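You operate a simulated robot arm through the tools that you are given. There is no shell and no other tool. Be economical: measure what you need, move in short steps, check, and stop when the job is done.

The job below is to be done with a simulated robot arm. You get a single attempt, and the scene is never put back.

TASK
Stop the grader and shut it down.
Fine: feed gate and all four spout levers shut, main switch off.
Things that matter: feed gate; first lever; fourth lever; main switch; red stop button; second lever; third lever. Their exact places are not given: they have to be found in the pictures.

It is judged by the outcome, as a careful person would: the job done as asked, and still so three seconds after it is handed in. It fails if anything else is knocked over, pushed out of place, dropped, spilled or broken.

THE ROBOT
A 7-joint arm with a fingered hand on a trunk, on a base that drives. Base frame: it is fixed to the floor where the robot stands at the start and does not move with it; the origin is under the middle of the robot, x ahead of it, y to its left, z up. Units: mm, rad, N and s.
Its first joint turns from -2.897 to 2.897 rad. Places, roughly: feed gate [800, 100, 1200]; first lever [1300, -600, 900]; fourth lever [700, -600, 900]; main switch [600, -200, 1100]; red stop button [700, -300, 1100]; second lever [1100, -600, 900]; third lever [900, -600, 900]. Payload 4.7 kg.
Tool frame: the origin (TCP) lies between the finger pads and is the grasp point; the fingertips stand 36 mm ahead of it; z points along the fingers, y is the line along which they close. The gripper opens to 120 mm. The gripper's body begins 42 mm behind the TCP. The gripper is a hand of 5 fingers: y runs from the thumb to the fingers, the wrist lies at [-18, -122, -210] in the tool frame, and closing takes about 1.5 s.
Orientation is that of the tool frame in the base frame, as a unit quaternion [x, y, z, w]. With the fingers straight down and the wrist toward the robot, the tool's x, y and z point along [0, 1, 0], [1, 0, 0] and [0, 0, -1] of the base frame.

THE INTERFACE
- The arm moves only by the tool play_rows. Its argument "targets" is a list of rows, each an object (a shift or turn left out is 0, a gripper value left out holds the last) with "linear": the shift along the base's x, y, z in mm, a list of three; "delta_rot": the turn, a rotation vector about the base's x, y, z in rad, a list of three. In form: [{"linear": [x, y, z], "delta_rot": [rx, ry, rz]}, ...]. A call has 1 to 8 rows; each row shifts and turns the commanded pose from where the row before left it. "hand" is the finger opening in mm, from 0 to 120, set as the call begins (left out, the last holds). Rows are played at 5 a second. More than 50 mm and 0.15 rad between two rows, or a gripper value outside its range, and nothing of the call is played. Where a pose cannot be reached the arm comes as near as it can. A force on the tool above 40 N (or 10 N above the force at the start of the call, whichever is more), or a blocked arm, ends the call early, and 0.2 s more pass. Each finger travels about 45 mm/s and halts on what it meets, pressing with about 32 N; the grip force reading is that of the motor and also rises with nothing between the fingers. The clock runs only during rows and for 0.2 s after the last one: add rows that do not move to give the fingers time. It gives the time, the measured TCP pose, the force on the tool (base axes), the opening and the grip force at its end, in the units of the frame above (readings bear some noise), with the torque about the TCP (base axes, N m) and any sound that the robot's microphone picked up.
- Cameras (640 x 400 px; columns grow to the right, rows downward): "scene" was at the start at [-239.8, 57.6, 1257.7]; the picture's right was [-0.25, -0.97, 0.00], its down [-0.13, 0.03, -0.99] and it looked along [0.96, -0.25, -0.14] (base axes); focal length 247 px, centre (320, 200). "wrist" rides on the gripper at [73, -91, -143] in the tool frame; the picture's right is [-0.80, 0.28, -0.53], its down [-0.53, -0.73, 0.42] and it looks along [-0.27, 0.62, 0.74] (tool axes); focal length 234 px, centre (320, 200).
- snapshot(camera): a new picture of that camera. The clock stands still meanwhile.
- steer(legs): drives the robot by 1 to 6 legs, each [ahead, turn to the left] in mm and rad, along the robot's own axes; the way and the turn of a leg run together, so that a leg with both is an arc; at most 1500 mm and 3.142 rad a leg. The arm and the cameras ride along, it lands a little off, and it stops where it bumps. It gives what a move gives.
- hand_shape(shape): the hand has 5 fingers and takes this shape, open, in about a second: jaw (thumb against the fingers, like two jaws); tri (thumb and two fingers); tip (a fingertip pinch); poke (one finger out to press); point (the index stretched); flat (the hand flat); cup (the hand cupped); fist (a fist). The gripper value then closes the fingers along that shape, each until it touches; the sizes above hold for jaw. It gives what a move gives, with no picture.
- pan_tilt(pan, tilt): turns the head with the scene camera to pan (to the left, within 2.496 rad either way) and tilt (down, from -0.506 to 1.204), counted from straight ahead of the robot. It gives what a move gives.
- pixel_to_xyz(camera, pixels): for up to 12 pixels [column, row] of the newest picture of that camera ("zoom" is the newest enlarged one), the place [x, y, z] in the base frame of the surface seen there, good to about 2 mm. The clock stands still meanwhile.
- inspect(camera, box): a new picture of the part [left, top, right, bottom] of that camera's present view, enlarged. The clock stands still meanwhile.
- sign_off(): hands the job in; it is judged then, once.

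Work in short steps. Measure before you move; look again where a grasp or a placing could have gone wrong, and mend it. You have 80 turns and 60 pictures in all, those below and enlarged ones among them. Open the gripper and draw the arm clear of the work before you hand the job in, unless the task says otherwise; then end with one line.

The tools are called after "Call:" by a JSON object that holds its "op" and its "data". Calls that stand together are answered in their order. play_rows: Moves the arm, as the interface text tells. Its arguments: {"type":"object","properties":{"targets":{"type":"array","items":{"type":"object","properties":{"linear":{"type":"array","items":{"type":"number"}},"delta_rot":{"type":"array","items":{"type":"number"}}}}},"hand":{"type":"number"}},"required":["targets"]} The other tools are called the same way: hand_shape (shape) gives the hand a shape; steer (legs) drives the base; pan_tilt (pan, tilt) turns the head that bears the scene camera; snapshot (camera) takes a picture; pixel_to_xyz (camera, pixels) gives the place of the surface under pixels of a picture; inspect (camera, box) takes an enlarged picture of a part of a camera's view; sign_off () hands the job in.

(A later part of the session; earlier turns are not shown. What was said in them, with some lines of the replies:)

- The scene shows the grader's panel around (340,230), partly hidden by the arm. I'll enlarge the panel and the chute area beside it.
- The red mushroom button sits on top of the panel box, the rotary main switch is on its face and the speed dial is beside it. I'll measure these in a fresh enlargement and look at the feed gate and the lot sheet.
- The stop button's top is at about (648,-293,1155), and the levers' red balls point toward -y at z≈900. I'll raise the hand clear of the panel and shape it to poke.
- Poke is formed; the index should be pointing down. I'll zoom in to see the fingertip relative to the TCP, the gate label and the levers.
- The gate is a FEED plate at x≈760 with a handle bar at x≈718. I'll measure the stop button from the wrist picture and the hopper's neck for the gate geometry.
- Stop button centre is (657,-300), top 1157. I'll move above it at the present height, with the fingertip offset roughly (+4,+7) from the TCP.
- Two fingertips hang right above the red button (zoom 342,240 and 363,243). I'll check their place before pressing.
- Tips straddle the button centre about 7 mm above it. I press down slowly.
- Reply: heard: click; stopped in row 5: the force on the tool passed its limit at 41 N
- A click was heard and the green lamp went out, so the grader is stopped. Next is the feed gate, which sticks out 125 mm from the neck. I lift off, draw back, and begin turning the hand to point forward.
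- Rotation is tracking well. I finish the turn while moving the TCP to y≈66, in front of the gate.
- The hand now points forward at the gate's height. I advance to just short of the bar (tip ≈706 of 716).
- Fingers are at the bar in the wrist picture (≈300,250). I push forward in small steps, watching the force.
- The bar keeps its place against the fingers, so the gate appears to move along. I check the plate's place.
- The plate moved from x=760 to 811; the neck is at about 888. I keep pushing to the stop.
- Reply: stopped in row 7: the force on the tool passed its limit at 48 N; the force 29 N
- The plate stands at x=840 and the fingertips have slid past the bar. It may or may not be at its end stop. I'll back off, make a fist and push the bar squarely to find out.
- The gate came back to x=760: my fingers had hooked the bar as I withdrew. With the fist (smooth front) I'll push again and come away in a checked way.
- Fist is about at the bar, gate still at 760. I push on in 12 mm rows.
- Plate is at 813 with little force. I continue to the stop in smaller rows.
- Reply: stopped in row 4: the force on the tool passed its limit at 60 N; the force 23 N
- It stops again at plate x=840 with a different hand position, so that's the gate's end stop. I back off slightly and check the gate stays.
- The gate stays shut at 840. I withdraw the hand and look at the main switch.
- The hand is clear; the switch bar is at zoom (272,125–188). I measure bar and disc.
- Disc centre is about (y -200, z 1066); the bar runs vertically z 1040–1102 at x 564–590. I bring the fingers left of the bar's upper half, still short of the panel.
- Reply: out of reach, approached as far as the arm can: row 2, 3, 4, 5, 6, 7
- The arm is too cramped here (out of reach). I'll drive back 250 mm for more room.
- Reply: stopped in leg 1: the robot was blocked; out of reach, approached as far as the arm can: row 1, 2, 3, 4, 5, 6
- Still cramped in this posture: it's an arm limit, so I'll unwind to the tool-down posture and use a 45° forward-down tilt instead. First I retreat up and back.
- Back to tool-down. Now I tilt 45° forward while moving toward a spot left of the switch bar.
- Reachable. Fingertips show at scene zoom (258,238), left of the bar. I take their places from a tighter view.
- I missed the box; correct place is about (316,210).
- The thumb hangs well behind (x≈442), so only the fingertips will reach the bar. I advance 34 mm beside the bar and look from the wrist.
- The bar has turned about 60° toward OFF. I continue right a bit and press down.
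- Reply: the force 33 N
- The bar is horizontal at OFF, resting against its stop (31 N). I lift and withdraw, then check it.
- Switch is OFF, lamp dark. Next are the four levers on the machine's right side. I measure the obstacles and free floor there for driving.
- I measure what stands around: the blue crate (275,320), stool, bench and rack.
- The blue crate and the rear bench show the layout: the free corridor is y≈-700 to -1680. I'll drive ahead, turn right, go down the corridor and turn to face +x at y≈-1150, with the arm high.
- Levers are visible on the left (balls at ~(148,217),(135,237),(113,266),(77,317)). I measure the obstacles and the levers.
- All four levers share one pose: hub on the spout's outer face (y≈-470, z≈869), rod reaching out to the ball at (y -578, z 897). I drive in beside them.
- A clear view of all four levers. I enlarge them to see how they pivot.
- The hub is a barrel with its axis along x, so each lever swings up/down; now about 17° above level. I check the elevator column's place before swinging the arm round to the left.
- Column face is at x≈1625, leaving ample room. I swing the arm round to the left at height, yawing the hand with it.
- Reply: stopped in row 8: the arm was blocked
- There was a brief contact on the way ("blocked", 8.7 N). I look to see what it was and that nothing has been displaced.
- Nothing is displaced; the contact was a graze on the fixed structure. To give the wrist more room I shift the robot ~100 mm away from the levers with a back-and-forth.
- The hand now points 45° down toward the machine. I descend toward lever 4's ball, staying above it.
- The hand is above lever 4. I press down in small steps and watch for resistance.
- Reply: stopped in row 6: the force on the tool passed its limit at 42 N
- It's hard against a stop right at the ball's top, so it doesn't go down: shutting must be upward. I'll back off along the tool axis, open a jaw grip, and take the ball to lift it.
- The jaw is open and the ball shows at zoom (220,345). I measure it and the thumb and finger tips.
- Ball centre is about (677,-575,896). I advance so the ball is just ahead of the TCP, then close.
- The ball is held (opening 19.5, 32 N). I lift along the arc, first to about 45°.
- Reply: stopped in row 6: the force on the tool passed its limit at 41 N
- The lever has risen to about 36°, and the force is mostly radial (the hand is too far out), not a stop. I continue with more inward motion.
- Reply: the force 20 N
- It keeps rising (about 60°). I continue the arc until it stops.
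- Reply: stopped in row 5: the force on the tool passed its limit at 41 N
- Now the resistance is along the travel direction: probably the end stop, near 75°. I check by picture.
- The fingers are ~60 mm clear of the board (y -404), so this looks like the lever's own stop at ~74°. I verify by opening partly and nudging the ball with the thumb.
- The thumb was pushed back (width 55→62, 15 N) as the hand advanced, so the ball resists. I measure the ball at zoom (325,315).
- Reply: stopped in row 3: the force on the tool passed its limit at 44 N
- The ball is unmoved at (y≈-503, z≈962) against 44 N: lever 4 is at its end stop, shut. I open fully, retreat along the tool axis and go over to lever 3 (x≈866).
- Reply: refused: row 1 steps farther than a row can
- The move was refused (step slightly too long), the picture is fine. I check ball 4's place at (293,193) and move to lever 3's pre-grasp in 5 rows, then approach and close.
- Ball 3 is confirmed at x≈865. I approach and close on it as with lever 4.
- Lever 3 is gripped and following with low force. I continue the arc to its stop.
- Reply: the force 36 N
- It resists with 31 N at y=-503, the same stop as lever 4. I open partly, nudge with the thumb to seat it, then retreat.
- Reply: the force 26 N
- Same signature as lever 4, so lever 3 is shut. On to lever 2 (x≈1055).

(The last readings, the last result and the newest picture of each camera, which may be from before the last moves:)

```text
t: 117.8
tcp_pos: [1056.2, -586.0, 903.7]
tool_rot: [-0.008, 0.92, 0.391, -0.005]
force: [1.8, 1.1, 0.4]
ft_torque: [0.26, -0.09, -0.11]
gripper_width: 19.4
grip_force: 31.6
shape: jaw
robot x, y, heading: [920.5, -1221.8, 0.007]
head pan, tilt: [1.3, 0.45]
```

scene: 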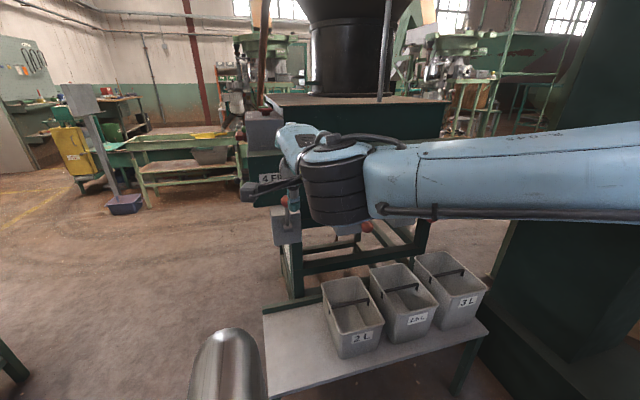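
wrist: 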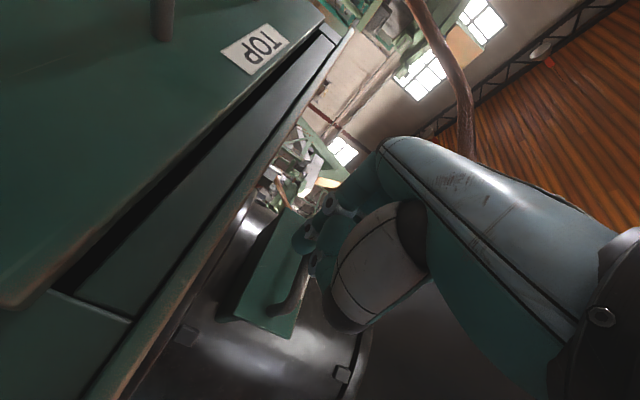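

Lever 2's ball is gripped (19.4 mm). I lift along the same arc to the stop.

Call:
{"op": "play_rows", "data": {"targets": [{"linear": [0, 2, 8]}, {"linear": [0, 4, 8]}, {"linear": [0, 6, 7]}, {"linear": [0, 6, 6]}, {"linear": [0, 6, 5]}, {"linear": [0, 7, 4]}, {"linear": [0, 0, 0]}]}}

Call:
{"op": "play_rows", "data": {"targets": [{"linear": [0, 7, 4]}, {"linear": [0, 7, 4]}, {"linear": [0, 7, 4]}, {"linear": [0, 7, 3]}, {"linear": [0, 7, 2]}, {"linear": [0, 6, 1]}, {"linear": [0, 6, 1]}, {"linear": [0, 6, 0]}]}}

```text
t: 119.4
tcp_pos: [1056.3, -552.8, 943.5]
tool_rot: [-0.007, 0.921, 0.391, -0.004]
force: [-11.7, 2.8, -9.2]
ft_torque: [-0.27, 0.08, 0.24]
gripper_width: 19.2
grip_force: 32.0
shape: jaw
robot x, y, heading: [922.8, -1222.0, 0.007]
head pan, tilt: [1.3, 0.45]
```

```text
t: 121.2
tcp_pos: [1055.6, -502.9, 957.4]
tool_rot: [-0.008, 0.922, 0.387, -0.005]
force: [-9.7, -16.5, -11.4]
ft_torque: [-0.02, 0.09, -0.03]
gripper_width: 18.6
grip_force: 32.1
shape: jaw
robot x, y, heading: [921.7, -1223.3, 0.005]
head pan, tilt: [1.3, 0.45]
stopped in row 8: the force on the tool passed its limit at 42 N (the readings are from after the stop); the commanded pose is now the measured one
```

Same stop at y≈-503. I open, nudge, and retreat.

Call:
{"op": "play_rows", "data": {"targets": [{"linear": [0, 0, 2]}, {"linear": [0, 0, 2]}, {"linear": [0, 0, 0]}, {"linear": [0, 0, 0]}], "hand": 55}}

Call:
{"op": "play_rows", "data": {"targets": [{"linear": [0, 6, 2]}, {"linear": [0, 6, 2]}, {"linear": [0, 6, 1]}, {"linear": [0, 6, 1]}, {"linear": [0, 6, 0]}, {"linear": [0, 6, 0]}, {"linear": [0, 0, 0]}]}}

Call:
{"op": "play_rows", "data": {"targets": [{"linear": [0, -10, -2]}, {"linear": [0, 0, 0]}, {"linear": [0, 0, 0]}, {"linear": [0, 0, 0]}, {"linear": [0, -22, 21]}, {"linear": [0, -34, 33]}, {"linear": [0, -34, 33]}, {"linear": [0, -30, 20]}], "hand": 120}}

```text
t: 122.2
tcp_pos: [1056.0, -503.1, 966.0]
tool_rot: [-0.007, 0.92, 0.392, -0.005]
force: [-9.3, 0.2, 6.5]
ft_torque: [-0.02, 0.37, -0.02]
gripper_width: 51.3
grip_force: 0.2
shape: jaw
robot x, y, heading: [921.1, -1225.6, 0.007]
head pan, tilt: [1.3, 0.45]
```

```text
t: 123.7
tcp_pos: [1053.2, -467.9, 966.8]
tool_rot: [-0.009, 0.922, 0.388, -0.005]
force: [-10.9, -23.0, 0.0]
ft_torque: [-0.46, 0.35, -0.38]
gripper_width: 63.2
grip_force: 0.1
shape: jaw
robot x, y, heading: [916.6, -1224.7, 0.002]
head pan, tilt: [1.3, 0.45]
stopped in row 7: the force on the tool passed its limit at 43 N (the readings are from after the stop); the commanded pose is now the measured one
```

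```text
t: 125.5
tcp_pos: [1054.9, -596.1, 1072.2]
tool_rot: [-0.008, 0.922, 0.388, -0.005]
force: [0.0, 0.1, -0.8]
ft_torque: [0.02, 0.02, 0.01]
gripper_width: 119.8
grip_force: 0.1
shape: jaw
robot x, y, heading: [924.7, -1225.1, 0.004]
head pan, tilt: [1.3, 0.45]
```

Lever 2 is shut. Now lever 1 (x≈1245).

Call:
{"op": "play_rows", "data": {"targets": [{"linear": [38, -17, -12]}, {"linear": [38, -17, -12]}, {"linear": [38, -17, -13]}, {"linear": [38, -18, -13]}, {"linear": [38, -18, -13]}, {"linear": [0, 0, 0]}]}}

Call:
{"op": "play_rows", "data": {"targets": [{"linear": [0, 25, -27]}, {"linear": [0, 25, -27]}, {"linear": [0, 25, -27]}, {"linear": [0, 23, -25]}, {"linear": [0, 0, 0]}]}}

Call:
{"op": "play_rows", "data": {"targets": [{"linear": [0, 0, 0]}, {"linear": [0, 0, 0]}, {"linear": [0, 0, 0]}, {"linear": [0, 0, 0]}, {"linear": [0, 0, 0]}, {"linear": [0, 0, 0]}, {"linear": [0, 0, 0]}, {"linear": [0, 0, 0]}], "hand": 15}}

```text
t: 126.9
tcp_pos: [1244.9, -683.8, 1011.3]
tool_rot: [-0.008, 0.921, 0.389, -0.005]
force: [-0.6, 0.3, -0.2]
ft_torque: [0.01, -0.01, 0.03]
gripper_width: 119.8
grip_force: 0.1
shape: jaw
out of reach, approached as far as the arm can: row 3
robot x, y, heading: [920.3, -1222.9, 0.003]
head pan, tilt: [1.3, 0.45]
```

```text
t: 128.1
tcp_pos: [1241.9, -586.3, 905.5]
tool_rot: [-0.007, 0.921, 0.389, -0.005]
force: [-0.1, 0.0, -0.8]
ft_torque: [0.01, -0.04, -0.04]
gripper_width: 119.8
grip_force: 0.0
shape: jaw
robot x, y, heading: [918.7, -1226.8, 0.006]
head pan, tilt: [1.3, 0.45]
```

```text
t: 129.9
tcp_pos: [1241.6, -586.2, 905.5]
tool_rot: [-0.008, 0.921, 0.39, -0.005]
force: [-3.0, 0.2, 0.0]
ft_torque: [0.23, -0.01, 0.05]
gripper_width: 17.7
grip_force: 32.0
shape: jaw
robot x, y, heading: [919.2, -1222.8, 0.008]
head pan, tilt: [1.3, 0.45]
```

Gripped (17.7 mm, similar to before). I lift along the arc to the stop.

Call:
{"op": "play_rows", "data": {"targets": [{"linear": [0, 2, 8]}, {"linear": [0, 4, 8]}, {"linear": [0, 6, 7]}, {"linear": [0, 6, 6]}, {"linear": [0, 6, 5]}, {"linear": [0, 7, 4]}, {"linear": [0, 0, 0]}]}}

Call:
{"op": "play_rows", "data": {"targets": [{"linear": [0, 7, 4]}, {"linear": [0, 7, 4]}, {"linear": [0, 7, 4]}, {"linear": [0, 7, 3]}, {"linear": [0, 7, 2]}, {"linear": [0, 6, 1]}, {"linear": [0, 6, 1]}, {"linear": [0, 6, 0]}]}}

```text
t: 131.5
tcp_pos: [1242.1, -554.5, 943.1]
tool_rot: [-0.009, 0.921, 0.39, -0.005]
force: [-33.2, 0.9, -3.3]
ft_torque: [-0.15, 0.28, 0.72]
gripper_width: 17.3
grip_force: 32.1
shape: jaw
robot x, y, heading: [921.8, -1226.7, 0.008]
head pan, tilt: [1.3, 0.45]
```

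```text
t: 133.3
tcp_pos: [1247.0, -504.1, 960.0]
tool_rot: [-0.007, 0.922, 0.387, -0.005]
force: [-13.2, -32.1, -13.7]
ft_torque: [-0.31, 0.11, 0.06]
gripper_width: 19.3
grip_force: 31.7
shape: jaw
robot x, y, heading: [919.7, -1222.9, 0.006]
head pan, tilt: [1.3, 0.45]
```

Same stop at y≈-504. I open, nudge, and retreat, then look at all four.

Call:
{"op": "play_rows", "data": {"targets": [{"linear": [0, 0, 2]}, {"linear": [0, 0, 2]}, {"linear": [0, 0, 0]}, {"linear": [0, 0, 0]}], "hand": 55}}

Call:
{"op": "play_rows", "data": {"targets": [{"linear": [0, 6, 2]}, {"linear": [0, 6, 2]}, {"linear": [0, 6, 1]}, {"linear": [0, 6, 1]}, {"linear": [0, 6, 0]}, {"linear": [0, 6, 0]}, {"linear": [0, 0, 0]}]}}

Call:
{"op": "play_rows", "data": {"targets": [{"linear": [0, -10, -2]}, {"linear": [0, 0, 0]}, {"linear": [0, 0, 0]}, {"linear": [0, 0, 0]}, {"linear": [0, -22, 21]}, {"linear": [0, -34, 33]}, {"linear": [0, -34, 33]}, {"linear": [0, -30, 20]}], "hand": 120}}

Call:
{"op": "play_rows", "data": {"targets": [{"linear": [0, -15, 45]}, {"linear": [0, -15, 45]}, {"linear": [0, -15, 45]}, {"linear": [0, -15, 45]}, {"linear": [0, -15, 45]}, {"linear": [0, -15, 45]}, {"linear": [0, 0, 0]}]}}

Call:
{"op": "snapshot", "data": {"camera": "scene"}}

```text
t: 134.3
tcp_pos: [1246.9, -503.7, 963.6]
tool_rot: [-0.006, 0.922, 0.387, -0.004]
force: [-1.0, -0.2, 0.8]
ft_torque: [0.02, 0.03, 0.01]
gripper_width: 55.0
grip_force: 0.0
shape: jaw
robot x, y, heading: [921.5, -1226.9, -0.004]
head pan, tilt: [1.3, 0.45]
```

```text
t: 135.7
tcp_pos: [1245.2, -468.6, 967.7]
tool_rot: [-0.009, 0.923, 0.385, -0.006]
force: [-10.8, -21.5, -0.2]
ft_torque: [-0.48, 0.39, -0.33]
gripper_width: 63.6
grip_force: 0.1
shape: jaw
robot x, y, heading: [920.5, -1224.3, 0.003]
head pan, tilt: [1.3, 0.45]
stopped in row 7: the force on the tool passed its limit at 46 N (the readings are from after the stop); the commanded pose is now the measured one
```

```text
t: 137.5
tcp_pos: [1246.5, -598.8, 1072.6]
tool_rot: [-0.007, 0.922, 0.386, -0.005]
force: [0.0, 0.2, -0.2]
ft_torque: [0.03, -0.01, 0.0]
gripper_width: 119.7
grip_force: 0.0
shape: jaw
robot x, y, heading: [922.9, -1225.8, 0.001]
head pan, tilt: [1.3, 0.45]
```

```text
t: 139.1
tcp_pos: [1250.6, -686.6, 1346.7]
tool_rot: [-0.008, 0.922, 0.387, -0.006]
force: [-0.3, 0.6, 0.2]
ft_torque: [0.02, 0.03, -0.01]
gripper_width: 119.7
grip_force: 0.1
shape: jaw
robot x, y, heading: [922.0, -1225.4, 0.002]
head pan, tilt: [1.3, 0.45]
```

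```text
3 pictures are left
```

scene: 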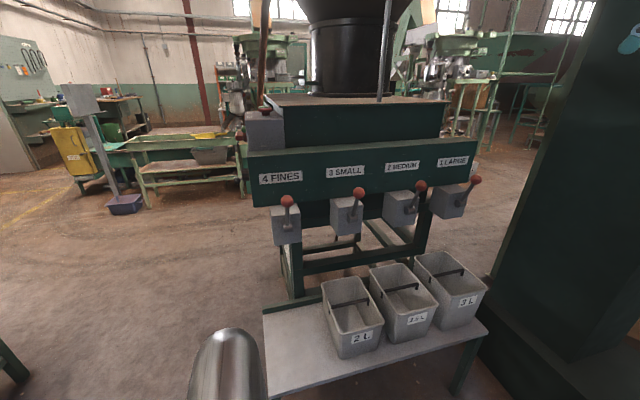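

All four balls stand raised at (287,200), (359,193), (421,187), (475,180). I confirm their places.

Call:
{"op": "pixel_to_xyz", "data": {"camera": "scene", "pixels": [[287, 201], [359, 192], [421, 186], [475, 180]]}}

Call:
{"op": "inspect", "data": {"camera": "scene", "box": [245, 130, 505, 260]}}

```text
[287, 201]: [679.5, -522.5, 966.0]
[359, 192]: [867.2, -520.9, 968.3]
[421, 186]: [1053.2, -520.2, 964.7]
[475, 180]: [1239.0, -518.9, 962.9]
```

```text
2.46 times, centred on (375, 195) of scene
```

zoom: 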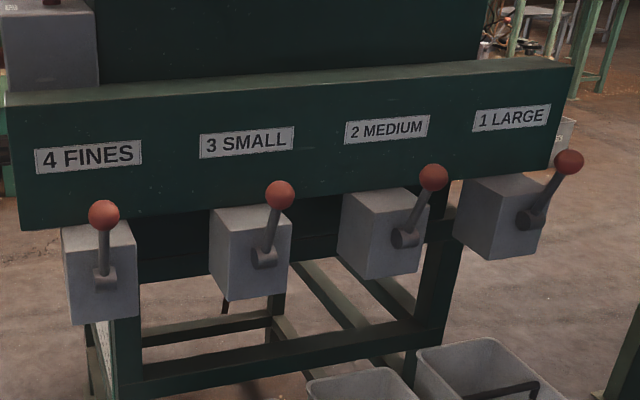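

All four levers stand at the same end stop, the gate is in, the stop button is pressed, the switch is OFF, and the arm is clear with the hand open. I hand the job in.

Call:
{"op": "sign_off", "data": {}}

```text
The job is handed in.
```

The grader is stopped and shut down: feed gate pushed in to its stop, all four spout levers raised to theirs, main switch on OFF. Two things to know: no open/shut marks were visible on the levers, so I took up as shut because lever 4 would not go down, and the arm briefly touched something on the way to the levers, with nothing seen out of place.
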